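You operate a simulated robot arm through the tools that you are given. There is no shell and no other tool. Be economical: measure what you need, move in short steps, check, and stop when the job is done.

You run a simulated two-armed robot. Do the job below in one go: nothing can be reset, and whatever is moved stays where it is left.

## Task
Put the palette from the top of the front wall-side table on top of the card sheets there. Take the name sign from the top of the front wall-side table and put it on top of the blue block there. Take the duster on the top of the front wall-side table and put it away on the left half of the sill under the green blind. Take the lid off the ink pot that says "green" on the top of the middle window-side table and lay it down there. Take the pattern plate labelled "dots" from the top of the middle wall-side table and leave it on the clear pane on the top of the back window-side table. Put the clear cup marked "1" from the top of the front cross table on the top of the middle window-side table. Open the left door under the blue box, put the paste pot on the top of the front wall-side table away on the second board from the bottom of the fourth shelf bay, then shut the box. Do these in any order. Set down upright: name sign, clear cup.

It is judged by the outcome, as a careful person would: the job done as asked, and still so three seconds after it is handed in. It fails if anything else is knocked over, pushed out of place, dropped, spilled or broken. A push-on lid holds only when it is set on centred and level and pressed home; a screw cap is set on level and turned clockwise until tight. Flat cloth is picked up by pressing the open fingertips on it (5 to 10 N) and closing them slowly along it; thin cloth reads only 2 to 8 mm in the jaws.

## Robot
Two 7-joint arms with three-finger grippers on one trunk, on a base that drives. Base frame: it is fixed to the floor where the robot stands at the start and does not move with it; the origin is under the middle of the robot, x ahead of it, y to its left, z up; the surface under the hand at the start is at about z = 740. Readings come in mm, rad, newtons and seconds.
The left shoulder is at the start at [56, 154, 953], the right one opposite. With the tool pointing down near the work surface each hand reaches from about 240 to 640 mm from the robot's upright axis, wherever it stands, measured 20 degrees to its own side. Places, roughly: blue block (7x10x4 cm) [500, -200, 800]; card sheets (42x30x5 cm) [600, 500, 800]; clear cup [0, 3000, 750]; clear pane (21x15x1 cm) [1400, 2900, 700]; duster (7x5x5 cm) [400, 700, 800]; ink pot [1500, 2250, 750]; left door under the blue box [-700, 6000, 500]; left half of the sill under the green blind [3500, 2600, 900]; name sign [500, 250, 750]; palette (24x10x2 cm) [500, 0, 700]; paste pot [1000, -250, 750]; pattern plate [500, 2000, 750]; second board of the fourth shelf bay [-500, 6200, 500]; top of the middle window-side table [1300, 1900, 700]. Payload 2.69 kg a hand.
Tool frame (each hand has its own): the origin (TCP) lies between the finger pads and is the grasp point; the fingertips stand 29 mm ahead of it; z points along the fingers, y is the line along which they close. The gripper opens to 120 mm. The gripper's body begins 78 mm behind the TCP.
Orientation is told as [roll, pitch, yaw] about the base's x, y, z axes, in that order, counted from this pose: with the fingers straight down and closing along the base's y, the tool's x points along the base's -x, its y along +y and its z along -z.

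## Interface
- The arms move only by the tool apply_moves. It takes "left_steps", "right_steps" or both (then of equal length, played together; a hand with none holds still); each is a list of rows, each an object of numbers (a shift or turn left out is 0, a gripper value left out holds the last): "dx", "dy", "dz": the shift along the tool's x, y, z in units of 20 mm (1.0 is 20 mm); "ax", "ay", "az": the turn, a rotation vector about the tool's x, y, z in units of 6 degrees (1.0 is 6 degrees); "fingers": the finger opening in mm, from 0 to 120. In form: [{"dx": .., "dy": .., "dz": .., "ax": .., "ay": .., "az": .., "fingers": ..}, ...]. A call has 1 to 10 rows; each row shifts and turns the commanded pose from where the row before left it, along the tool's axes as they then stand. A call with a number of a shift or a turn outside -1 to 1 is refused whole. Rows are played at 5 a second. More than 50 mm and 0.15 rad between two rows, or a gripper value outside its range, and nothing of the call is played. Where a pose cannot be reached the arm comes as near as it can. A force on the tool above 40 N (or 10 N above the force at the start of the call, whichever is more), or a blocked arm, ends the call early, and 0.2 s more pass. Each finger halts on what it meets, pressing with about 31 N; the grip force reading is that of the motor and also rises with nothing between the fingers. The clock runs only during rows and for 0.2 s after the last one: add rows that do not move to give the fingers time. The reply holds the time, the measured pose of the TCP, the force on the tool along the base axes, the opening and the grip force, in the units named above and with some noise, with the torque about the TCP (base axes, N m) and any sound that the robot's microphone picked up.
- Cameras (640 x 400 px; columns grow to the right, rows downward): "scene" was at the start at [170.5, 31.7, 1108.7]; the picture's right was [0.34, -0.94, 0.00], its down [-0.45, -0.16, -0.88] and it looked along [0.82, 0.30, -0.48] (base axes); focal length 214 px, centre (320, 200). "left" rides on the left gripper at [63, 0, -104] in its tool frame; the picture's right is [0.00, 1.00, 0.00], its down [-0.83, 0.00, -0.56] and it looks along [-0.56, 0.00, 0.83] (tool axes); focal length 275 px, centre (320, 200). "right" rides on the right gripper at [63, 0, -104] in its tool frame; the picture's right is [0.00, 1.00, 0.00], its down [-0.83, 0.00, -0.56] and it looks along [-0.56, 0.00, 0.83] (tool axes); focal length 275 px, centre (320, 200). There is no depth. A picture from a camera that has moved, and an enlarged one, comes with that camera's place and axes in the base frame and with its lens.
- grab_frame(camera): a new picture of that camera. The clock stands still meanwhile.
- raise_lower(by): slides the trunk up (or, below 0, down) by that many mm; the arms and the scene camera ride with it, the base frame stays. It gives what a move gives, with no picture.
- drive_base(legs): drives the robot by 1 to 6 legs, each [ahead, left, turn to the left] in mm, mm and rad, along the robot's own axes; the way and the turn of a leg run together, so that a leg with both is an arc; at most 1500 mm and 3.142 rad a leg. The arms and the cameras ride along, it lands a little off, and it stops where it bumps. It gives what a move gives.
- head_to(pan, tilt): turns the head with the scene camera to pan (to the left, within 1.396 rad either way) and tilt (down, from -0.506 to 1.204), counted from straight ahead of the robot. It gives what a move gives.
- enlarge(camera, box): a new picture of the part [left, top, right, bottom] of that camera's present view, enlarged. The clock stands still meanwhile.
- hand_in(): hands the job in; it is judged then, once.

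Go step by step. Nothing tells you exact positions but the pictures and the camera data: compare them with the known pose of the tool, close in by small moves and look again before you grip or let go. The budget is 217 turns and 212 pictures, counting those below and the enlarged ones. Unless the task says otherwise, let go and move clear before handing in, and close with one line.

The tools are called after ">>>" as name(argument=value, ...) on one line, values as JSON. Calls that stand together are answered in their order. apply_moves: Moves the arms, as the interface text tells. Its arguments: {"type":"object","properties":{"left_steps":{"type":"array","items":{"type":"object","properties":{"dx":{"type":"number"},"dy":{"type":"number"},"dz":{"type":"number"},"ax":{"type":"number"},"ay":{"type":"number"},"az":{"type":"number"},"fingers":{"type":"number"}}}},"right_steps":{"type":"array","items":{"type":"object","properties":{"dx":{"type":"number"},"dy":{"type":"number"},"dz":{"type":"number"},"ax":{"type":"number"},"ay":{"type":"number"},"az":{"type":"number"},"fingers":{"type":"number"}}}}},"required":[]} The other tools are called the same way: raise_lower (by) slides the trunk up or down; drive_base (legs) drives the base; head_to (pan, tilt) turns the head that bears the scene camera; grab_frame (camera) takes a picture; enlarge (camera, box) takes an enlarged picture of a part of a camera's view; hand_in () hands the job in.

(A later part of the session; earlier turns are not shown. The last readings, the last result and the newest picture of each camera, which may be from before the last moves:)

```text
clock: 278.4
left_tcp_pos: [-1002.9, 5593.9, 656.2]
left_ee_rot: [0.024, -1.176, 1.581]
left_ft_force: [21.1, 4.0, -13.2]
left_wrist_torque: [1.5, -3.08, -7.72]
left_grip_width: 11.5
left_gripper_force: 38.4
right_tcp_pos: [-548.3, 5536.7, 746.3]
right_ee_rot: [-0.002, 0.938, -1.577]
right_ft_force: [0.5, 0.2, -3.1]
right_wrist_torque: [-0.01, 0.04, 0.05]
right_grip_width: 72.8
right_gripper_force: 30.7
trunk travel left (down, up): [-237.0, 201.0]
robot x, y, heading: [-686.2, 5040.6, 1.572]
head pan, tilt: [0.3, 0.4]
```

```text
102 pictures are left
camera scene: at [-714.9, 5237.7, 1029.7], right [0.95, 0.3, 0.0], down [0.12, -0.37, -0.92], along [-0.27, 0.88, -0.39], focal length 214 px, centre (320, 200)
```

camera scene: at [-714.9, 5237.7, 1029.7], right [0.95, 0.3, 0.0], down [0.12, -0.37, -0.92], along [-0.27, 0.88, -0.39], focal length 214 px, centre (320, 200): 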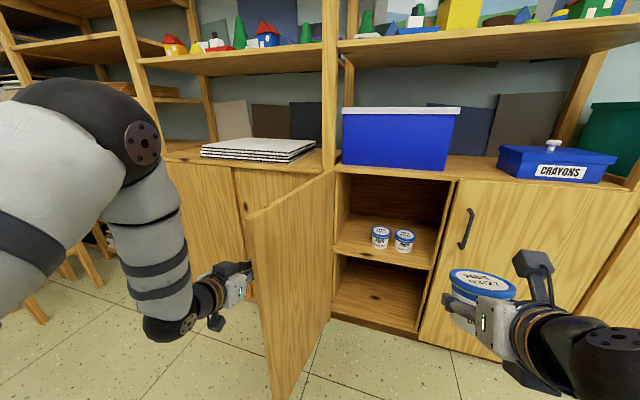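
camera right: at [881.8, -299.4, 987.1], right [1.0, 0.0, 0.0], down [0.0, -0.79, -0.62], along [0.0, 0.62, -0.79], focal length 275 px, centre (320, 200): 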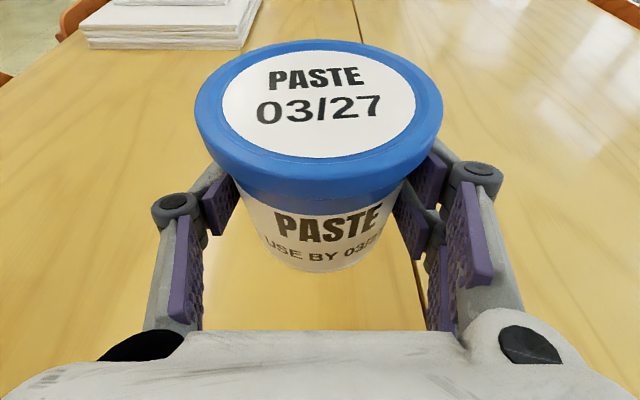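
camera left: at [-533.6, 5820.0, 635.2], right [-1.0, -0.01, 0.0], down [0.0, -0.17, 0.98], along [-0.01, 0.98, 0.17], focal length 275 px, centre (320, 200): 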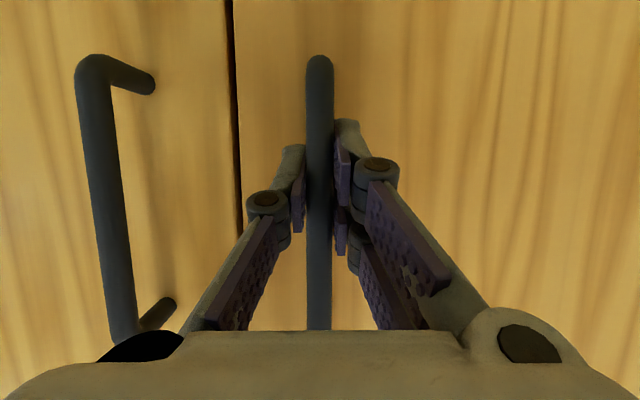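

Door at ~100°. Releasing the handle and backing out.

>>> apply_moves(left_steps=[{"fingers": 30}, {"fingers": 40}, {}, {}])

>>> grab_frame(camera="left")

```text
clock: 279.4
left_tcp_pos: [-1004.4, 5593.0, 656.8]
left_ee_rot: [0.021, -1.178, 1.584]
left_ft_force: [0.3, 0.6, 0.1]
left_wrist_torque: [-0.01, 0.01, 0.02]
left_grip_width: 39.9
left_gripper_force: 0.1
right_tcp_pos: [-548.3, 5536.3, 747.5]
right_ee_rot: [-0.001, 0.94, -1.575]
right_ft_force: [-0.6, -0.6, -3.7]
right_wrist_torque: [-0.04, 0.02, 0.03]
right_grip_width: 72.6
right_gripper_force: 30.8
trunk travel left (down, up): [-237.0, 201.0]
robot x, y, heading: [-684.2, 5038.8, 1.574]
head pan, tilt: [0.3, 0.4]
```

```text
101 pictures are left
camera left: at [-1000.7, 5473.0, 638.6], right [-1.0, -0.03, 0.01], down [0.02, -0.19, 0.98], along [-0.03, 0.98, 0.19], focal length 275 px, centre (320, 200)
```

left: 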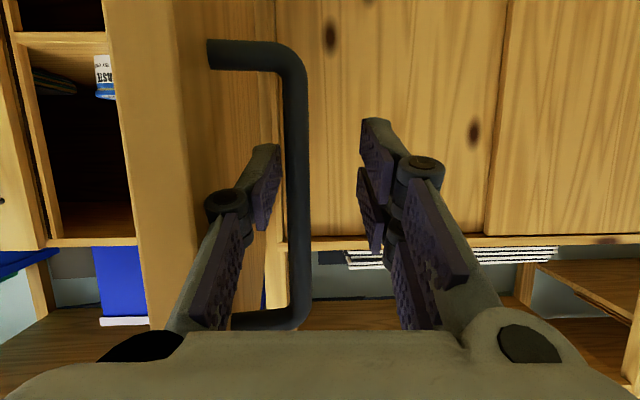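

The inner finger still hooks the bar; I'll use it to pull the door a bit further left.

>>> drive_base(legs=[[12, 90, 0]])

>>> grab_frame(camera="left")

```text
clock: 280.4
left_tcp_pos: [-1031.1, 5600.3, 656.2]
left_ee_rot: [-0.002, -1.172, 1.564]
left_ft_force: [14.9, -3.4, -0.8]
left_wrist_torque: [0.16, -0.06, -0.27]
left_grip_width: 50.0
left_gripper_force: 7.9
right_tcp_pos: [-590.6, 5541.1, 746.7]
right_ee_rot: [-0.002, 0.937, -1.581]
right_ft_force: [0.6, -0.5, -3.8]
right_wrist_torque: [-0.04, 0.04, 0.05]
right_grip_width: 72.9
right_gripper_force: 31.1
trunk travel left (down, up): [-237.0, 201.0]
robot x, y, heading: [-732.9, 5046.0, 1.57]
head pan, tilt: [0.3, 0.4]
stopped in leg 1: the force on the tool passed its limit at 48 N (the readings are from after the stop); the commanded pose is now the measured one
```

```text
100 pictures are left
camera left: at [-1033.0, 5479.7, 637.8], right [-1.0, 0.01, 0.0], down [0.0, -0.19, 0.98], along [0.01, 0.98, 0.19], focal length 275 px, centre (320, 200)
```

left: 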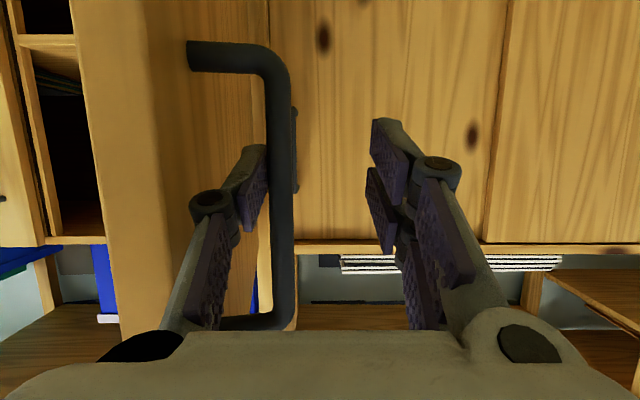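

The door stops at about 100°, enough. Unhooking and backing off; then I'll fold the left arm and extend the pot hand forward.

>>> drive_base(legs=[[0, -16, 0], [-250, 0, 0]])

>>> apply_moves(left_steps=[{"ay": 1}, {"ay": 1}, {"ay": 1}, {"ay": 1}, {"ay": 1}, {"ay": 1}, {"ay": 1}, {"ay": 1}, {"ay": 1}, {"ay": 1}], right_steps=[{"dz": 0.81, "dx": 0.59}, {"dz": 0.81, "dx": 0.59}, {"dz": 0.81, "dx": 0.59}, {"dz": 0.81, "dx": 0.59, "ay": 0.5}, {"dz": 0.9, "dx": 0.5, "ay": 0.5}, {"dz": 0.9, "dx": 0.45, "ay": 0.5}, {"dz": 0.9, "dx": 0.4, "ay": 0.5}, {"dz": 0.9, "dx": 0.4, "ay": 0.5}, {"dz": 0.9, "dx": 0.35, "ay": 0.5}, {"dz": 0.9, "dx": 0.31}])

>>> grab_frame(camera="scene")

```text
clock: 282.7
left_tcp_pos: [-1021.8, 5345.7, 655.8]
left_ee_rot: [0.0, -1.173, 1.575]
left_ft_force: [-0.3, 0.1, 0.3]
left_wrist_torque: [-0.01, -0.03, -0.04]
left_grip_width: 39.9
left_gripper_force: 0.1
right_tcp_pos: [-578.6, 5289.2, 748.4]
right_ee_rot: [0.0, 0.94, -1.573]
right_ft_force: [-0.2, -0.5, -2.5]
right_wrist_torque: [-0.05, -0.01, 0.01]
right_grip_width: 72.9
right_gripper_force: 31.2
trunk travel left (down, up): [-237.0, 201.0]
robot x, y, heading: [-712.6, 4793.3, 1.571]
head pan, tilt: [0.3, 0.4]
```

```text
clock: 284.9
left_tcp_pos: [-1022.6, 5344.4, 655.4]
left_ee_rot: [0.004, -0.124, 1.576]
left_ft_force: [0.2, -0.5, -1.2]
left_wrist_torque: [-0.01, 0.01, -0.01]
left_grip_width: 39.8
left_gripper_force: 0.0
right_tcp_pos: [-576.5, 5488.0, 744.5]
right_ee_rot: [-0.001, 1.254, -1.574]
right_ft_force: [-0.5, -0.5, -3.5]
right_wrist_torque: [-0.04, 0.0, 0.04]
right_grip_width: 72.8
right_gripper_force: 31.2
trunk travel left (down, up): [-237.0, 201.0]
robot x, y, heading: [-717.0, 4790.4, 1.571]
head pan, tilt: [0.3, 0.4]
```

```text
99 pictures are left
camera scene: at [-744.6, 4989.4, 1029.8], right [0.95, 0.3, 0.0], down [0.12, -0.37, -0.92], along [-0.27, 0.88, -0.39], focal length 214 px, centre (320, 200)
```

scene: 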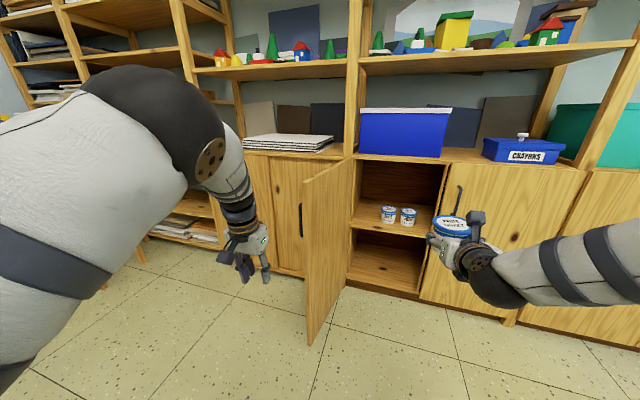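

Pot is level again. Now pulling the left hand back out of the door's way.

>>> apply_moves(left_steps=[{"dx": 1, "dy": 0.4}, {"dx": 1, "dy": 0.4}, {"dx": 1, "dy": 0.4}, {"dx": 1, "dy": 0.4}, {"dx": 1, "dy": 0.4}, {"dx": 1, "dy": 0.4}, {"dx": 1, "dy": 0.4}, {"dx": 1, "dy": 0.4}, {"dx": 1, "dy": 0.4}], right_steps=[{"dz": 0.9, "dx": 0.31}, {"dz": 0.9, "dx": 0.31}, {"dz": 0.5, "dx": 0.18}, {}, {}, {}, {}, {}, {}])

>>> raise_lower(by=-110)

>>> grab_frame(camera="scene")

```text
clock: 286.9
left_tcp_pos: [-1093.8, 5164.5, 631.3]
left_ee_rot: [0.0, -0.126, 1.575]
left_ft_force: [0.1, -0.1, 0.3]
left_wrist_torque: [-0.03, -0.01, -0.01]
left_grip_width: 39.9
left_gripper_force: 0.1
right_tcp_pos: [-578.4, 5535.2, 743.5]
right_ee_rot: [0.0, 1.254, -1.571]
right_ft_force: [0.0, 0.1, -2.7]
right_wrist_torque: [-0.02, 0.02, 0.02]
right_grip_width: 72.8
right_gripper_force: 30.9
trunk travel left (down, up): [-237.0, 201.0]
robot x, y, heading: [-713.2, 4794.0, 1.574]
head pan, tilt: [0.3, 0.4]
```

```text
clock: 288.3
left_tcp_pos: [-1094.0, 5166.6, 523.0]
left_ee_rot: [-0.001, -0.129, 1.575]
left_ft_force: [0.6, 0.7, 0.8]
left_wrist_torque: [0.02, 0.03, 0.01]
left_grip_width: 39.7
left_gripper_force: 0.1
right_tcp_pos: [-576.3, 5534.9, 636.1]
right_ee_rot: [-0.002, 1.255, -1.574]
right_ft_force: [-0.3, -0.5, -2.1]
right_wrist_torque: [-0.06, -0.03, -0.02]
right_grip_width: 72.7
right_gripper_force: 31.3
trunk travel left (down, up): [-127.0, 311.0]
robot x, y, heading: [-712.7, 4789.6, 1.572]
head pan, tilt: [0.3, 0.4]
```

```text
98 pictures are left
camera scene: at [-744.6, 5025.0, 910.7], right [0.95, 0.3, 0.0], down [0.12, -0.37, -0.92], along [-0.27, 0.88, -0.39], focal length 214 px, centre (320, 200)
```

scene: 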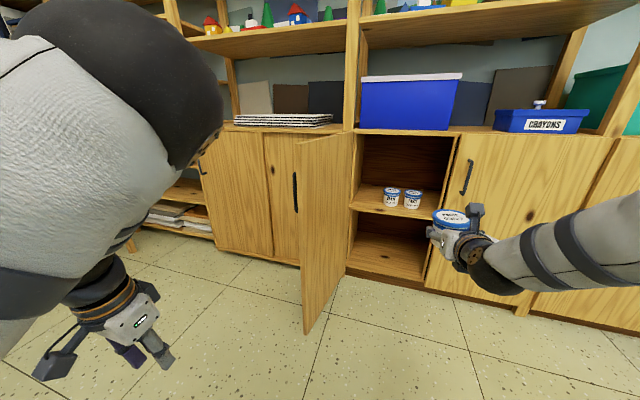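

Geometry looks good: I'll approach with a 0.25 rad left turn, aiming at the free left part of the middle board (around x -815). First to a pre-position.

>>> drive_base(legs=[[290, 0, 0], [0, 0, 0.25]])

>>> head_to(pan=0.0, tilt=0.5)

>>> grab_frame(camera="scene")

>>> grab_frame(camera="right")

```text
clock: 291.2
left_tcp_pos: [-1173.5, 5349.3, 522.0]
left_ee_rot: [0.0, -0.124, 1.819]
left_ft_force: [0.4, -1.0, 0.4]
left_wrist_torque: [-0.01, 0.0, -0.02]
left_grip_width: 39.8
left_gripper_force: 0.0
right_tcp_pos: [-761.4, 5831.3, 633.3]
right_ee_rot: [-0.001, 1.252, -1.33]
right_ft_force: [0.2, 0.8, -2.9]
right_wrist_torque: [0.0, 0.02, 0.01]
right_grip_width: 72.8
right_gripper_force: 31.5
trunk travel left (down, up): [-127.0, 311.0]
robot x, y, heading: [-716.2, 5073.5, 1.82]
head pan, tilt: [0.3, 0.4]
```

```text
clock: 292.0
left_tcp_pos: [-1171.9, 5348.9, 523.0]
left_ee_rot: [-0.001, -0.126, 1.818]
left_ft_force: [0.1, -0.1, 0.0]
left_wrist_torque: [0.01, 0.01, -0.01]
left_grip_width: 40.0
left_gripper_force: 0.1
right_tcp_pos: [-761.5, 5830.8, 635.0]
right_ee_rot: [0.0, 1.252, -1.33]
right_ft_force: [-0.3, 0.4, -3.6]
right_wrist_torque: [-0.05, -0.05, 0.04]
right_grip_width: 72.8
right_gripper_force: 31.1
trunk travel left (down, up): [-127.0, 311.0]
robot x, y, heading: [-711.6, 5077.4, 1.816]
head pan, tilt: [0.0, 0.499]
```

```text
97 pictures are left
camera scene: at [-774.0, 5305.5, 901.4], right [0.97, 0.24, 0.0], down [0.12, -0.46, -0.88], along [-0.21, 0.85, -0.48], focal length 214 px, centre (320, 200)
```

scene: 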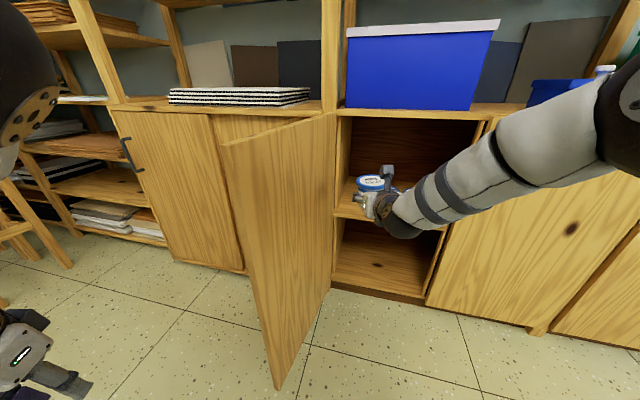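

```text
96 pictures are left
camera right: at [-741.9, 5755.0, 728.0], right [0.97, 0.24, 0.0], down [0.19, -0.76, -0.62], along [-0.14, 0.6, -0.79], focal length 275 px, centre (320, 200)
```

right: 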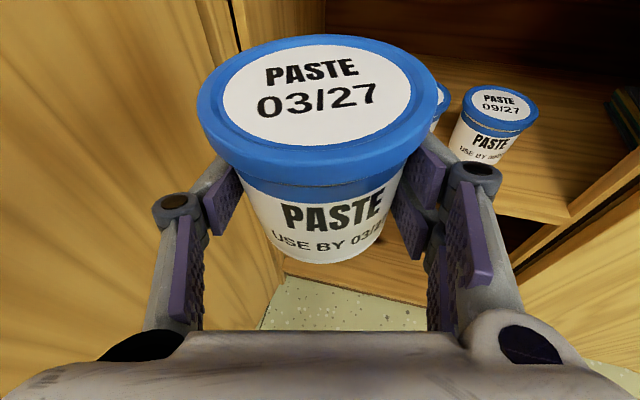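

The gap left of the stored pots looks tight, so I'll back off and measure it properly before committing.

>>> drive_base(legs=[[-150, 0, 0], [0, -250, 0]])

>>> head_to(pan=0.15, tilt=0.45)

>>> grab_frame(camera="scene")

>>> enlarge(camera="scene", box=[200, 100, 400, 260])

```text
clock: 295.5
left_tcp_pos: [-888.5, 5265.2, 523.1]
left_ee_rot: [0.0, -0.125, 1.825]
left_ft_force: [0.0, -0.7, -0.2]
left_wrist_torque: [-0.02, 0.0, 0.01]
left_grip_width: 40.0
left_gripper_force: 0.1
right_tcp_pos: [-478.2, 5750.4, 635.0]
right_ee_rot: [-0.001, 1.253, -1.324]
right_ft_force: [-0.4, 1.2, -3.4]
right_wrist_torque: [-0.05, -0.03, -0.01]
right_grip_width: 73.0
right_gripper_force: 30.8
trunk travel left (down, up): [-127.0, 311.0]
robot x, y, heading: [-431.6, 4995.1, 1.82]
head pan, tilt: [0.0, 0.499]
```

```text
clock: 296.2
left_tcp_pos: [-887.6, 5266.6, 523.6]
left_ee_rot: [0.0, -0.127, 1.825]
left_ft_force: [0.4, 0.4, 0.8]
left_wrist_torque: [-0.01, 0.0, -0.03]
left_grip_width: 40.1
left_gripper_force: 0.0
right_tcp_pos: [-479.0, 5750.5, 633.3]
right_ee_rot: [0.0, 1.252, -1.324]
right_ft_force: [0.0, -0.2, -2.4]
right_wrist_torque: [-0.06, -0.02, -0.01]
right_grip_width: 72.6
right_gripper_force: 31.1
trunk travel left (down, up): [-127.0, 311.0]
robot x, y, heading: [-428.5, 4995.7, 1.819]
head pan, tilt: [0.15, 0.45]
```

```text
95 pictures are left
camera scene: at [-502.9, 5220.7, 905.8], right [0.92, 0.39, 0.0], down [0.17, -0.4, -0.9], along [-0.35, 0.83, -0.44], focal length 214 px, centre (320, 200)
```

scene: 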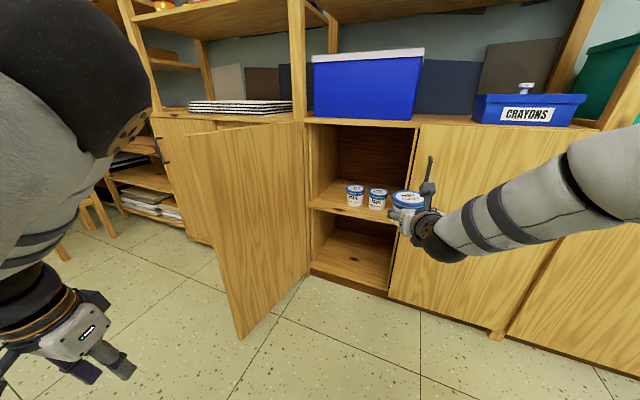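

```text
2.50 times, centred on (300, 180) of scene
camera zoom: at [-502.9, 5220.7, 905.8], right [0.92, 0.39, 0.0], down [0.17, -0.4, -0.9], along [-0.35, 0.83, -0.44], focal length 536 px, centre (370, 250)
```

zoom: 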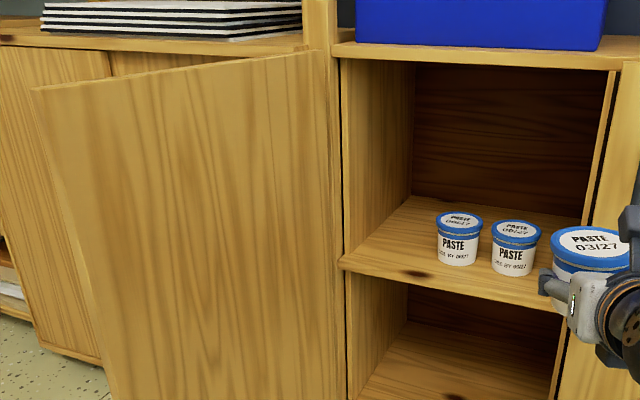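

Better triangulation: board top z≈460, stored pots at about x −700 and −601 (y≈6088), left wall x≈−885. A 145 mm gap, so the target is TCP [-812, 6050]. Lowering and taking the pre-position.

>>> raise_lower(by=-108)

>>> drive_base(legs=[[0, 250, 0], [165, 0, 0]])

>>> grab_frame(camera="right")

>>> grab_frame(camera="scene")

```text
clock: 297.6
left_tcp_pos: [-888.9, 5265.5, 414.1]
left_ee_rot: [0.0, -0.127, 1.824]
left_ft_force: [0.2, -0.7, -0.5]
left_wrist_torque: [0.05, -0.01, -0.03]
left_grip_width: 39.9
left_gripper_force: 0.0
right_tcp_pos: [-478.5, 5750.7, 527.8]
right_ee_rot: [0.003, 1.253, -1.325]
right_ft_force: [-0.2, -0.5, -2.3]
right_wrist_torque: [-0.07, 0.0, 0.0]
right_grip_width: 72.5
right_gripper_force: 30.8
trunk travel left (down, up): [-19.0, 419.0]
robot x, y, heading: [-430.3, 4996.5, 1.818]
head pan, tilt: [0.15, 0.45]
```

```text
clock: 301.2
left_tcp_pos: [-1172.4, 5361.3, 414.4]
left_ee_rot: [0.0, -0.126, 1.824]
left_ft_force: [0.1, -0.4, -0.1]
left_wrist_torque: [0.02, 0.0, -0.01]
left_grip_width: 40.2
left_gripper_force: 0.0
right_tcp_pos: [-763.8, 5846.4, 527.4]
right_ee_rot: [0.001, 1.255, -1.323]
right_ft_force: [0.0, -0.6, -3.1]
right_wrist_torque: [-0.03, -0.01, 0.0]
right_grip_width: 73.0
right_gripper_force: 31.3
trunk travel left (down, up): [-19.0, 419.0]
robot x, y, heading: [-716.2, 5088.1, 1.824]
head pan, tilt: [0.15, 0.45]
```

```text
93 pictures are left
camera right: at [-744.0, 5769.9, 620.0], right [0.97, 0.25, 0.0], down [0.2, -0.76, -0.62], along [-0.15, 0.6, -0.79], focal length 275 px, centre (320, 200)
```

right: 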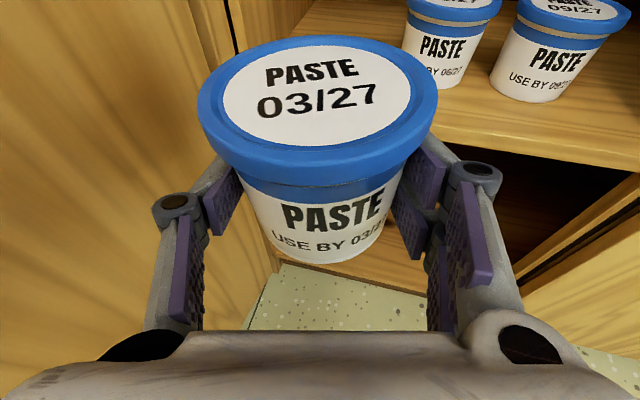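

```text
92 pictures are left
camera scene: at [-795.5, 5352.7, 790.6], right [0.92, 0.39, 0.0], down [0.17, -0.4, -0.9], along [-0.35, 0.83, -0.44], focal length 214 px, centre (320, 200)
```

scene: 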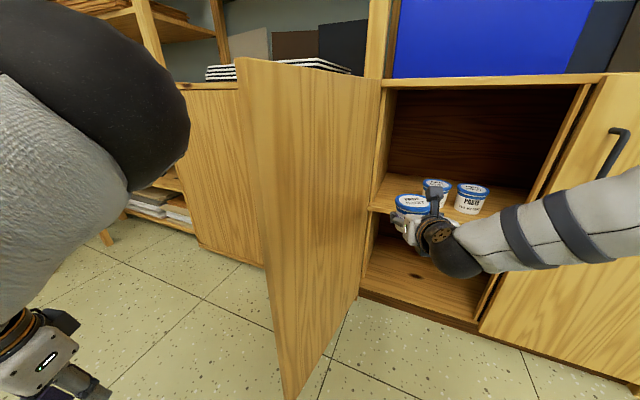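

>>> drive_base(legs=[[0, -12, 0], [130, 0, 0]])

>>> grab_frame(camera="right")

>>> grab_frame(camera="scene")

```text
clock: 302.7
left_tcp_pos: [-1183.6, 5440.6, 414.7]
left_ee_rot: [-0.001, -0.124, 1.829]
left_ft_force: [-1.2, -0.3, -1.1]
left_wrist_torque: [-0.02, 0.03, 0.0]
left_grip_width: 40.1
left_gripper_force: 0.0
right_tcp_pos: [-782.2, 5929.9, 529.3]
right_ee_rot: [0.007, 1.252, -1.306]
right_ft_force: [0.2, 0.7, -2.8]
right_wrist_torque: [-0.04, 0.0, 0.0]
right_grip_width: 73.2
right_gripper_force: 30.6
trunk travel left (down, up): [-19.0, 419.0]
robot x, y, heading: [-725.1, 5177.5, 1.832]
head pan, tilt: [0.15, 0.45]
stopped in leg 2: the robot was blocked; the commanded pose is now the measured one
```

```text
91 pictures are left
camera right: at [-762.9, 5853.9, 622.5], right [0.97, 0.26, 0.01], down [0.21, -0.76, -0.62], along [-0.15, 0.6, -0.79], focal length 275 px, centre (320, 200)
```

right: 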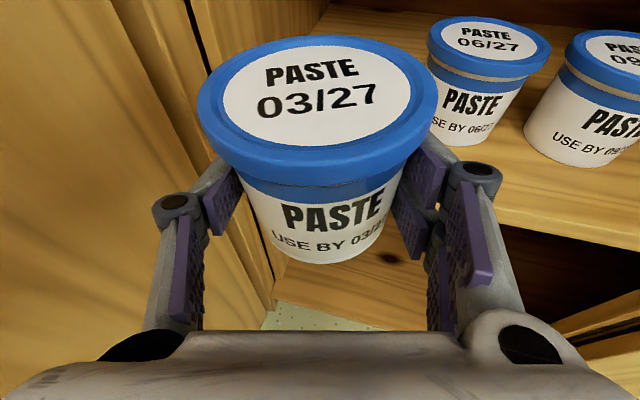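

```text
90 pictures are left
camera scene: at [-809.8, 5435.1, 792.5], right [0.92, 0.4, 0.0], down [0.17, -0.39, -0.9], along [-0.36, 0.83, -0.43], focal length 214 px, centre (320, 200)
```

scene: 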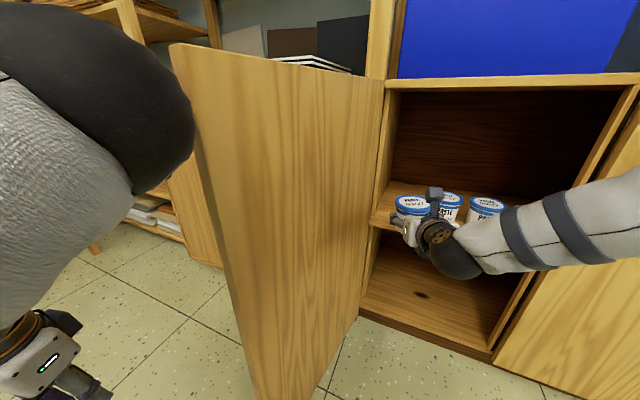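

The base is blocked, probably the left elbow at the door's edge. I'll back off a touch and extend the right arm itself instead.

>>> drive_base(legs=[[-12, -15, 0]])

>>> apply_moves(right_steps=[{"dz": 0.95, "dx": 0.31}, {"dz": 0.95, "dx": 0.31}, {"dz": 0.95, "dx": 0.31}, {}])

>>> grab_frame(camera="right")

```text
clock: 303.5
left_tcp_pos: [-1165.2, 5438.5, 412.6]
left_ee_rot: [0.001, -0.116, 1.825]
left_ft_force: [0.0, 0.4, -0.4]
left_wrist_torque: [0.01, 0.02, 0.03]
left_grip_width: 40.1
left_gripper_force: 0.1
right_tcp_pos: [-763.9, 5927.4, 525.3]
right_ee_rot: [0.004, 1.248, -1.312]
right_ft_force: [0.5, 0.2, -3.9]
right_wrist_torque: [-0.05, 0.03, -0.01]
right_grip_width: 73.0
right_gripper_force: 30.5
trunk travel left (down, up): [-19.0, 419.0]
robot x, y, heading: [-708.2, 5176.8, 1.834]
head pan, tilt: [0.15, 0.45]
```

```text
clock: 304.5
left_tcp_pos: [-1166.5, 5438.2, 412.7]
left_ee_rot: [0.001, -0.114, 1.827]
left_ft_force: [0.3, 0.0, -1.0]
left_wrist_torque: [0.02, -0.03, 0.02]
left_grip_width: 40.0
left_gripper_force: 0.1
right_tcp_pos: [-778.4, 5985.0, 524.7]
right_ee_rot: [0.003, 1.25, -1.309]
right_ft_force: [-0.3, 1.0, -2.0]
right_wrist_torque: [-0.02, -0.01, 0.02]
right_grip_width: 72.7
right_gripper_force: 30.5
trunk travel left (down, up): [-19.0, 419.0]
robot x, y, heading: [-706.9, 5172.6, 1.832]
head pan, tilt: [0.15, 0.45]
```

```text
89 pictures are left
camera right: at [-758.6, 5908.2, 618.3], right [0.97, 0.26, 0.01], down [0.2, -0.76, -0.61], along [-0.15, 0.59, -0.79], focal length 275 px, centre (320, 200)
```

right: 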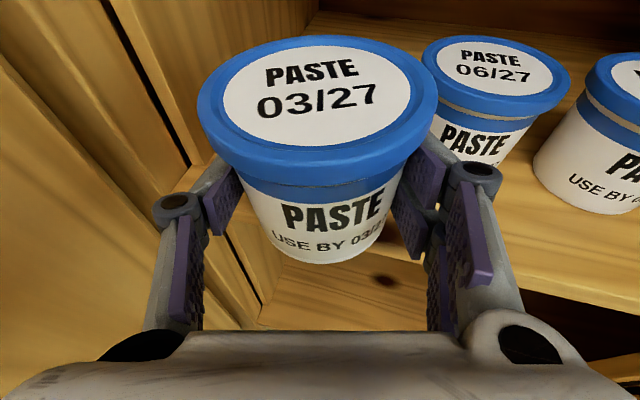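

>>> apply_moves(right_steps=[{"dz": 0.9, "dx": 0.3, "dy": -0.25}, {"dz": 0.9, "dx": 0.3, "dy": -0.25}, {"dz": 0.9, "dx": 0.3, "dy": -0.1}, {}])

>>> grab_frame(camera="right")

>>> enlarge(camera="scene", box=[360, 130, 520, 250])

```text
clock: 305.5
left_tcp_pos: [-1165.5, 5438.2, 412.9]
left_ee_rot: [-0.002, -0.114, 1.826]
left_ft_force: [0.1, -0.4, 0.7]
left_wrist_torque: [0.02, 0.02, -0.03]
left_grip_width: 40.3
left_gripper_force: 0.1
right_tcp_pos: [-805.9, 6037.5, 526.1]
right_ee_rot: [0.004, 1.249, -1.309]
right_ft_force: [-0.1, 0.5, -3.7]
right_wrist_torque: [-0.05, -0.04, -0.03]
right_grip_width: 72.8
right_gripper_force: 30.9
trunk travel left (down, up): [-19.0, 419.0]
robot x, y, heading: [-709.4, 5174.8, 1.832]
head pan, tilt: [0.15, 0.45]
```

```text
88 pictures are left
camera right: at [-785.3, 5960.6, 619.9], right [0.97, 0.26, 0.01], down [0.2, -0.76, -0.61], along [-0.15, 0.59, -0.79], focal length 275 px, centre (320, 200)
```

right: 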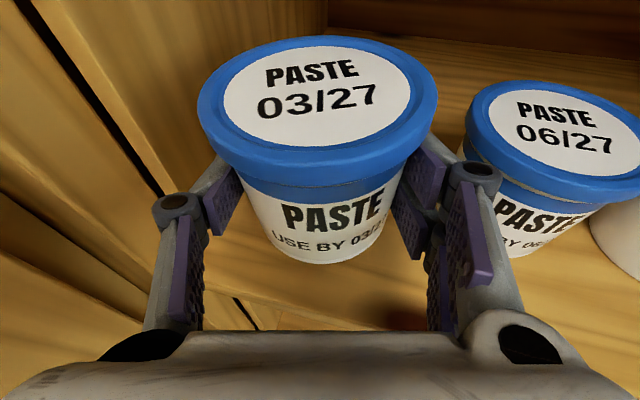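

```text
3.33 times, centred on (440, 190) of scene
camera zoom: at [-792.4, 5433.3, 791.0], right [0.92, 0.4, 0.0], down [0.17, -0.4, -0.9], along [-0.36, 0.83, -0.43], focal length 715 px, centre (-80, 233)
```

zoom: 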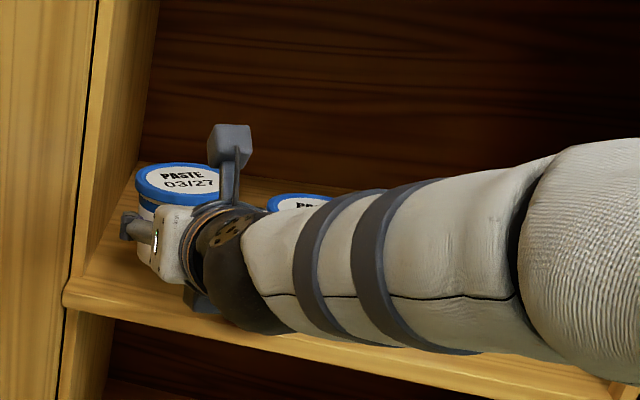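

Over the free spot with clearance both sides. Lowering gently.

>>> apply_moves(right_steps=[{"dx": -0.38, "dz": 0.12}, {"dx": -0.38, "dz": 0.12}, {"dx": -0.2, "dz": 0.06}, {"dx": -0.1, "dz": 0.03}, {}])

>>> apply_moves(right_steps=[{"dx": -0.1, "dz": 0.03}, {"dx": -0.1, "dz": 0.03}, {"dx": -0.1, "dz": 0.03}, {}])

```text
clock: 306.7
left_tcp_pos: [-1166.5, 5437.6, 413.8]
left_ee_rot: [0.0, -0.116, 1.827]
left_ft_force: [-0.5, -0.3, 0.2]
left_wrist_torque: [0.04, 0.02, 0.03]
left_grip_width: 40.0
left_gripper_force: 0.0
right_tcp_pos: [-805.2, 6036.4, 503.0]
right_ee_rot: [0.004, 1.25, -1.309]
right_ft_force: [0.2, -0.3, -2.7]
right_wrist_torque: [-0.05, -0.02, -0.02]
right_grip_width: 73.0
right_gripper_force: 31.2
trunk travel left (down, up): [-19.0, 419.0]
robot x, y, heading: [-708.4, 5172.5, 1.831]
head pan, tilt: [0.15, 0.45]
```

```text
clock: 307.7
left_tcp_pos: [-1165.0, 5438.3, 413.0]
left_ee_rot: [0.0, -0.114, 1.826]
left_ft_force: [0.0, 0.4, 0.3]
left_wrist_torque: [-0.01, -0.02, 0.01]
left_grip_width: 40.3
left_gripper_force: 0.1
right_tcp_pos: [-804.4, 6037.3, 496.2]
right_ee_rot: [0.005, 1.251, -1.312]
right_ft_force: [0.6, 0.3, -1.9]
right_wrist_torque: [-0.04, 0.01, -0.02]
right_grip_width: 72.7
right_gripper_force: 30.6
trunk travel left (down, up): [-19.0, 419.0]
robot x, y, heading: [-705.6, 5173.5, 1.835]
head pan, tilt: [0.15, 0.45]
```

>>> apply_moves(right_steps=[{"dx": -0.1, "dz": 0.03}, {"dx": -0.1, "dz": 0.03}, {}])

>>> grab_frame(camera="right")

```text
clock: 308.5
left_tcp_pos: [-1165.6, 5438.4, 413.5]
left_ee_rot: [0.002, -0.114, 1.826]
left_ft_force: [0.1, 0.1, 0.6]
left_wrist_torque: [-0.01, 0.01, 0.01]
left_grip_width: 40.0
left_gripper_force: 0.1
right_tcp_pos: [-804.6, 6038.6, 495.0]
right_ee_rot: [0.002, 1.256, -1.314]
right_ft_force: [-0.5, 2.2, 14.9]
right_wrist_torque: [0.28, 0.66, 0.0]
right_grip_width: 73.0
right_gripper_force: 30.9
trunk travel left (down, up): [-19.0, 419.0]
robot x, y, heading: [-704.5, 5174.4, 1.837]
head pan, tilt: [0.15, 0.45]
```

```text
86 pictures are left
camera right: at [-783.9, 5961.3, 588.5], right [0.97, 0.25, 0.01], down [0.2, -0.76, -0.62], along [-0.15, 0.6, -0.79], focal length 275 px, centre (320, 200)
```

right: 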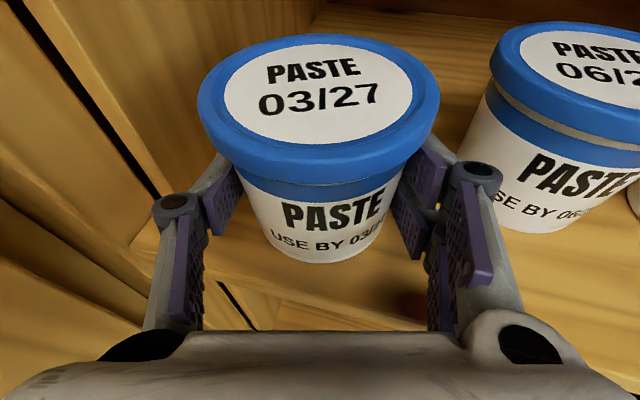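

Standing on the board. Opening gently and retreating straight back.

>>> apply_moves(right_steps=[{"dx": 0.05, "dz": -0.02, "fingers": 77}, {"fingers": 83}, {"fingers": 90}, {"fingers": 94}, {}, {"dz": -0.95, "dx": -0.31}, {"dz": -0.95, "dx": -0.31}, {"dz": -0.95, "dx": -0.31}, {"dz": -0.95, "dx": -0.31}, {"dz": -0.95, "dx": -0.31}])

>>> grab_frame(camera="right")

```text
clock: 310.7
left_tcp_pos: [-1166.2, 5437.6, 414.2]
left_ee_rot: [0.002, -0.115, 1.825]
left_ft_force: [-0.5, -0.3, 0.0]
left_wrist_torque: [0.01, -0.02, 0.0]
left_grip_width: 39.8
left_gripper_force: 0.1
right_tcp_pos: [-779.6, 5938.6, 494.8]
right_ee_rot: [0.002, 1.252, -1.311]
right_ft_force: [0.2, -0.7, -0.5]
right_wrist_torque: [0.02, 0.01, 0.03]
right_grip_width: 94.0
right_gripper_force: 0.1
trunk travel left (down, up): [-19.0, 419.0]
robot x, y, heading: [-707.5, 5175.0, 1.829]
head pan, tilt: [0.15, 0.45]
```

```text
85 pictures are left
camera right: at [-759.0, 5863.2, 588.9], right [0.97, 0.26, 0.01], down [0.2, -0.76, -0.61], along [-0.15, 0.59, -0.79], focal length 275 px, centre (320, 200)
```

right: 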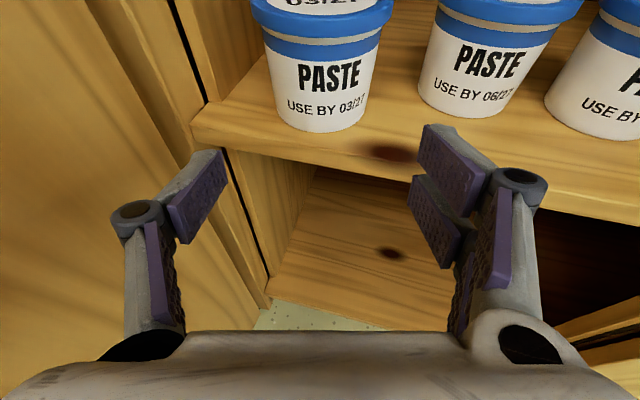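

The pot stands on the second board. Backing out and retracting, then I'll swing the door shut with the left hand.

>>> drive_base(legs=[[-330, -40, 0], [0, 0, -0.26]])

>>> raise_lower(by=150)

>>> apply_moves(left_steps=[{"fingers": 0, "dx": -0.8}, {"dx": -0.8}, {"dx": -0.8}, {"dx": -0.8}, {"dx": -0.8}], right_steps=[{"fingers": 20, "dz": -0.9, "dx": -0.3}, {"dz": -0.9, "dx": -0.3}, {"dz": -0.9, "dx": -0.3}, {"dz": -0.9, "dx": -0.3}, {"dz": -0.9, "dx": -0.3}])

>>> head_to(pan=0.2, tilt=0.35)

>>> grab_frame(camera="scene")

```text
clock: 313.8
left_tcp_pos: [-962.4, 5243.7, 412.8]
left_ee_rot: [0.001, -0.113, 1.574]
left_ft_force: [0.4, 0.5, -0.6]
left_wrist_torque: [-0.03, 0.05, -0.03]
left_grip_width: 39.7
left_gripper_force: 0.1
right_tcp_pos: [-461.5, 5632.9, 493.7]
right_ee_rot: [0.001, 1.248, -1.568]
right_ft_force: [-0.4, 0.6, 0.1]
right_wrist_torque: [-0.01, 0.0, 0.0]
right_grip_width: 93.8
right_gripper_force: 0.1
trunk travel left (down, up): [-19.0, 419.0]
robot x, y, heading: [-585.2, 4873.6, 1.58]
head pan, tilt: [0.15, 0.45]
```

```text
clock: 315.5
left_tcp_pos: [-961.4, 5244.8, 561.3]
left_ee_rot: [0.002, -0.112, 1.572]
left_ft_force: [-0.5, 0.3, -0.6]
left_wrist_torque: [-0.02, -0.01, 0.02]
left_grip_width: 39.8
left_gripper_force: 0.0
right_tcp_pos: [-461.0, 5632.1, 643.1]
right_ee_rot: [0.003, 1.249, -1.568]
right_ft_force: [-0.2, 0.2, -0.1]
right_wrist_torque: [-0.01, -0.01, 0.01]
right_grip_width: 94.4
right_gripper_force: 0.0
trunk travel left (down, up): [-169.0, 269.0]
robot x, y, heading: [-584.9, 4870.8, 1.579]
head pan, tilt: [0.15, 0.45]
```

```text
clock: 316.7
left_tcp_pos: [-962.7, 5323.2, 570.7]
left_ee_rot: [0.001, -0.113, 1.57]
left_ft_force: [-0.3, 0.8, -0.9]
left_wrist_torque: [-0.01, 0.0, -0.02]
left_grip_width: 0.0
left_gripper_force: 28.6
right_tcp_pos: [-462.2, 5537.6, 643.7]
right_ee_rot: [0.001, 1.248, -1.569]
right_ft_force: [-0.2, 0.0, 0.1]
right_wrist_torque: [0.0, 0.0, -0.01]
right_grip_width: 20.0
right_gripper_force: 0.0
trunk travel left (down, up): [-169.0, 269.0]
robot x, y, heading: [-582.5, 4868.5, 1.578]
head pan, tilt: [0.15, 0.45]
```

```text
clock: 317.4
left_tcp_pos: [-962.6, 5323.4, 570.4]
left_ee_rot: [0.001, -0.114, 1.57]
left_ft_force: [-0.3, 0.0, -0.2]
left_wrist_torque: [-0.03, -0.03, 0.04]
left_grip_width: 0.0
left_gripper_force: 28.5
right_tcp_pos: [-461.2, 5537.9, 642.6]
right_ee_rot: [0.001, 1.247, -1.568]
right_ft_force: [-0.4, -0.4, 1.0]
right_wrist_torque: [0.01, 0.02, -0.02]
right_grip_width: 19.8
right_gripper_force: 0.2
trunk travel left (down, up): [-169.0, 269.0]
robot x, y, heading: [-588.2, 4872.2, 1.575]
head pan, tilt: [0.201, 0.351]
```

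```text
84 pictures are left
camera scene: at [-606.2, 5092.7, 963.4], right [0.98, 0.21, 0.0], down [0.07, -0.34, -0.94], along [-0.19, 0.92, -0.34], focal length 214 px, centre (320, 200)
```

scene: 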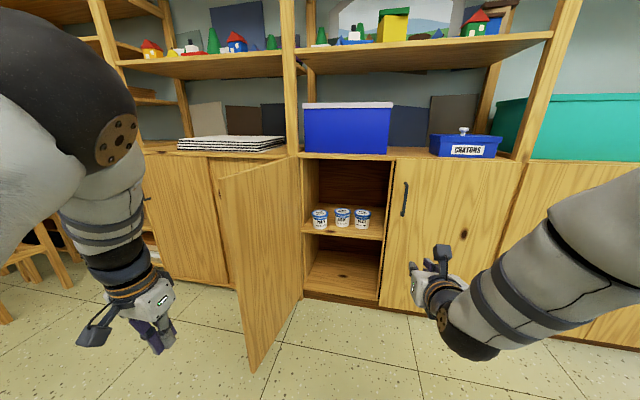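

Three pots in a row on the board. Now moving the left fist round outside the door's edge.

>>> drive_base(legs=[[0, 170, 0], [290, 0, 0]])

>>> grab_frame(camera="scene")

```text
clock: 320.9
left_tcp_pos: [-1135.1, 5613.5, 571.1]
left_ee_rot: [0.001, -0.113, 1.572]
left_ft_force: [0.2, 0.4, -0.5]
left_wrist_torque: [0.0, 0.03, 0.01]
left_grip_width: 0.1
left_gripper_force: 28.2
right_tcp_pos: [-633.1, 5826.4, 642.4]
right_ee_rot: [0.001, 1.248, -1.566]
right_ft_force: [0.5, -0.3, -0.6]
right_wrist_torque: [0.02, 0.0, 0.02]
right_grip_width: 19.9
right_gripper_force: 0.1
trunk travel left (down, up): [-169.0, 269.0]
robot x, y, heading: [-759.4, 5161.8, 1.586]
head pan, tilt: [0.201, 0.351]
```

```text
83 pictures are left
camera scene: at [-778.3, 5382.2, 963.4], right [0.98, 0.21, 0.0], down [0.07, -0.34, -0.94], along [-0.19, 0.92, -0.34], focal length 214 px, centre (320, 200)
```

scene: 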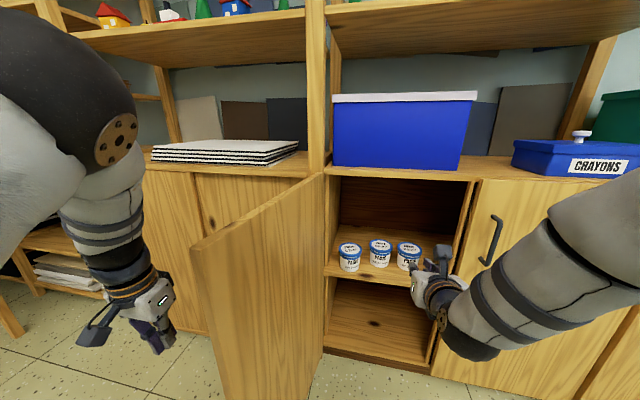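

>>> drive_base(legs=[[0, -230, 0]])

>>> grab_frame(camera="scene")

```text
clock: 323.3
left_tcp_pos: [-905.4, 5616.9, 571.1]
left_ee_rot: [0.0, -0.114, 1.566]
left_ft_force: [0.4, 0.3, -0.4]
left_wrist_torque: [0.0, -0.01, 0.0]
left_grip_width: 0.0
left_gripper_force: 28.9
right_tcp_pos: [-401.0, 5827.9, 642.7]
right_ee_rot: [0.002, 1.251, -1.573]
right_ft_force: [0.2, -0.8, -1.0]
right_wrist_torque: [0.01, -0.04, 0.02]
right_grip_width: 19.9
right_gripper_force: 0.0
trunk travel left (down, up): [-169.0, 269.0]
robot x, y, heading: [-531.1, 5161.0, 1.57]
head pan, tilt: [0.201, 0.351]
```

```text
82 pictures are left
camera scene: at [-549.2, 5383.3, 963.5], right [0.98, 0.2, 0.0], down [0.07, -0.34, -0.94], along [-0.19, 0.92, -0.34], focal length 214 px, centre (320, 200)
```

scene: 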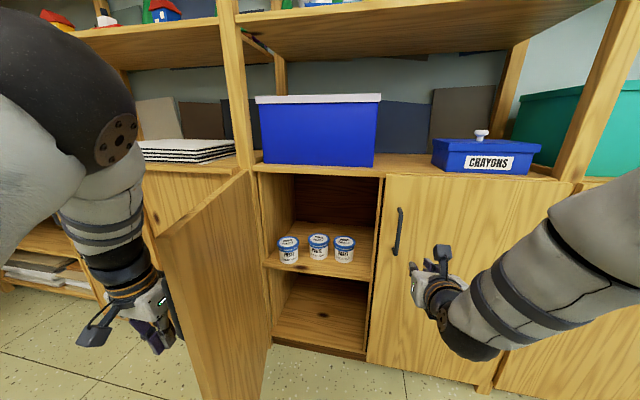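

>>> drive_base(legs=[[0, -240, 0]])

>>> grab_frame(camera="scene")

```text
clock: 325.8
left_tcp_pos: [-665.6, 5616.1, 570.8]
left_ee_rot: [0.003, -0.113, 1.567]
left_ft_force: [-0.6, 0.6, -0.1]
left_wrist_torque: [0.0, 0.03, -0.03]
left_grip_width: 0.0
left_gripper_force: 28.6
right_tcp_pos: [-162.7, 5828.7, 642.3]
right_ee_rot: [0.003, 1.248, -1.573]
right_ft_force: [0.5, 0.3, -0.5]
right_wrist_torque: [0.01, -0.02, -0.02]
right_grip_width: 20.1
right_gripper_force: 0.1
trunk travel left (down, up): [-169.0, 269.0]
robot x, y, heading: [-289.8, 5162.1, 1.571]
head pan, tilt: [0.201, 0.351]
```

```text
81 pictures are left
camera scene: at [-309.5, 5383.7, 963.5], right [0.98, 0.2, 0.0], down [0.07, -0.34, -0.94], along [-0.19, 0.92, -0.34], focal length 214 px, centre (320, 200)
```

scene: 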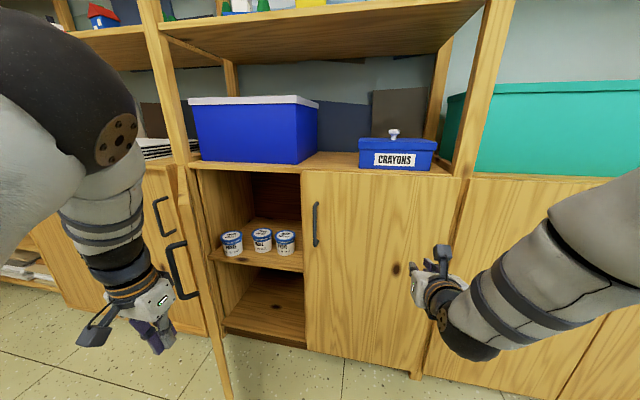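

Door at ~60°. Pushing forward now: base a little, then the left arm.

>>> drive_base(legs=[[100, -20, 0]])

>>> apply_moves(left_steps=[{"dx": -1}, {"dx": -1}, {"dx": -1}, {"dx": -1}, {"dx": -1}, {"dx": -1}, {"dx": -1}])

>>> grab_frame(camera="scene")

```text
clock: 326.9
left_tcp_pos: [-645.6, 5714.7, 571.2]
left_ee_rot: [0.002, -0.114, 1.568]
left_ft_force: [0.1, -0.4, 0.2]
left_wrist_torque: [0.01, -0.03, -0.01]
left_grip_width: 0.0
left_gripper_force: 28.5
right_tcp_pos: [-143.1, 5927.1, 643.1]
right_ee_rot: [0.001, 1.249, -1.571]
right_ft_force: [-0.7, 0.0, 0.1]
right_wrist_torque: [0.03, 0.0, -0.01]
right_grip_width: 19.8
right_gripper_force: 0.1
trunk travel left (down, up): [-169.0, 269.0]
robot x, y, heading: [-270.5, 5261.2, 1.579]
head pan, tilt: [0.201, 0.351]
```

```text
clock: 328.5
left_tcp_pos: [-645.7, 5853.8, 588.1]
left_ee_rot: [-0.001, -0.112, 1.569]
left_ft_force: [0.1, 0.4, -0.8]
left_wrist_torque: [0.02, 0.0, -0.01]
left_grip_width: 0.1
left_gripper_force: 28.6
right_tcp_pos: [-142.3, 5927.6, 643.5]
right_ee_rot: [0.002, 1.251, -1.57]
right_ft_force: [-0.1, 0.5, -0.4]
right_wrist_torque: [0.0, -0.02, -0.01]
right_grip_width: 20.0
right_gripper_force: 0.0
trunk travel left (down, up): [-169.0, 269.0]
robot x, y, heading: [-271.7, 5263.5, 1.572]
head pan, tilt: [0.201, 0.351]
```

```text
80 pictures are left
camera scene: at [-290.0, 5482.8, 963.5], right [0.98, 0.2, 0.0], down [0.07, -0.34, -0.94], along [-0.19, 0.92, -0.34], focal length 214 px, centre (320, 200)
```

scene: 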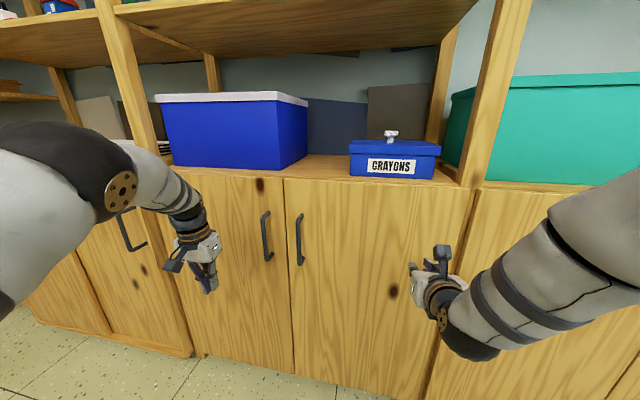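

The door looks shut. Zooming in and giving it a gentle press to be sure.

>>> apply_moves(left_steps=[{"dx": -1}, {"dx": -1}, {"dx": -1}, {"dx": -0.5}, {"dx": -0.5}, {"dx": -0.3}])

>>> enlarge(camera="scene", box=[140, 140, 360, 280])

```text
clock: 329.9
left_tcp_pos: [-644.4, 5911.8, 593.5]
left_ee_rot: [0.001, -0.114, 1.57]
left_ft_force: [0.5, 0.6, 0.7]
left_wrist_torque: [0.02, 0.0, 0.0]
left_grip_width: 0.1
left_gripper_force: 28.2
left hand out of reach, approached as far as the arm can: row 4, 5, 6
right_tcp_pos: [-143.8, 5926.9, 643.0]
right_ee_rot: [0.003, 1.25, -1.569]
right_ft_force: [-0.5, 0.6, 0.4]
right_wrist_torque: [-0.02, 0.0, -0.01]
right_grip_width: 19.8
right_gripper_force: 0.1
trunk travel left (down, up): [-169.0, 269.0]
robot x, y, heading: [-269.7, 5262.5, 1.574]
head pan, tilt: [0.201, 0.351]
```

```text
2.86 times, centred on (250, 210) of scene
camera zoom: at [-290.0, 5482.8, 963.5], right [0.98, 0.2, 0.0], down [0.07, -0.34, -0.94], along [-0.19, 0.92, -0.34], focal length 613 px, centre (520, 171)
```

zoom: 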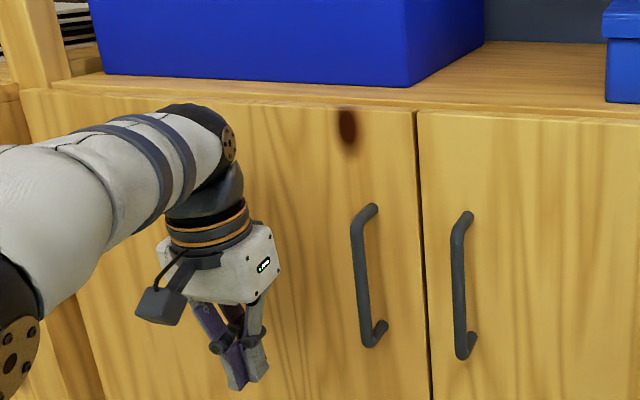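

>>> apply_moves(right_steps=[{"dz": -0.9, "dx": -0.3}, {"dz": -0.9, "dx": -0.3}, {"dz": -0.9, "dx": -0.3}, {"dz": -0.9, "dx": -0.3}])

>>> drive_base(legs=[[65, 0, 0]])

>>> enlarge(camera="scene", box=[140, 140, 360, 280])

```text
clock: 330.9
left_tcp_pos: [-645.7, 5911.5, 594.6]
left_ee_rot: [0.003, -0.115, 1.568]
left_ft_force: [0.5, 0.1, 0.4]
left_wrist_torque: [-0.03, 0.0, 0.02]
left_grip_width: 0.1
left_gripper_force: 28.2
right_tcp_pos: [-141.6, 5851.0, 642.4]
right_ee_rot: [0.0, 1.25, -1.572]
right_ft_force: [0.2, -1.1, 0.2]
right_wrist_torque: [-0.02, -0.03, -0.01]
right_grip_width: 20.1
right_gripper_force: 0.0
trunk travel left (down, up): [-169.0, 269.0]
robot x, y, heading: [-269.2, 5262.2, 1.575]
head pan, tilt: [0.201, 0.351]
```

```text
clock: 331.8
left_tcp_pos: [-644.2, 5937.3, 595.8]
left_ee_rot: [-0.003, -0.086, 1.569]
left_ft_force: [5.3, -15.0, 7.1]
left_wrist_torque: [1.73, 0.6, 0.07]
left_grip_width: 0.1
left_gripper_force: 28.6
right_tcp_pos: [-143.3, 5884.6, 642.8]
right_ee_rot: [-0.004, 1.251, -1.573]
right_ft_force: [0.5, 0.4, -0.2]
right_wrist_torque: [-0.01, -0.02, 0.01]
right_grip_width: 20.0
right_gripper_force: 0.1
trunk travel left (down, up): [-169.0, 269.0]
robot x, y, heading: [-269.8, 5297.0, 1.579]
head pan, tilt: [0.201, 0.351]
stopped in leg 1: the force on the tool passed its limit at 182 N (the readings are from after the stop); the commanded pose is now the measured one
```

```text
2.86 times, centred on (250, 210) of scene
camera zoom: at [-289.6, 5515.2, 963.8], right [0.98, 0.2, 0.0], down [0.07, -0.33, -0.94], along [-0.19, 0.92, -0.34], focal length 613 px, centre (520, 171)
```

zoom: 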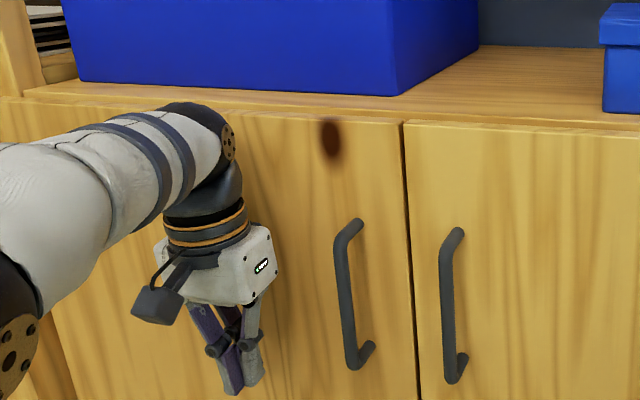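

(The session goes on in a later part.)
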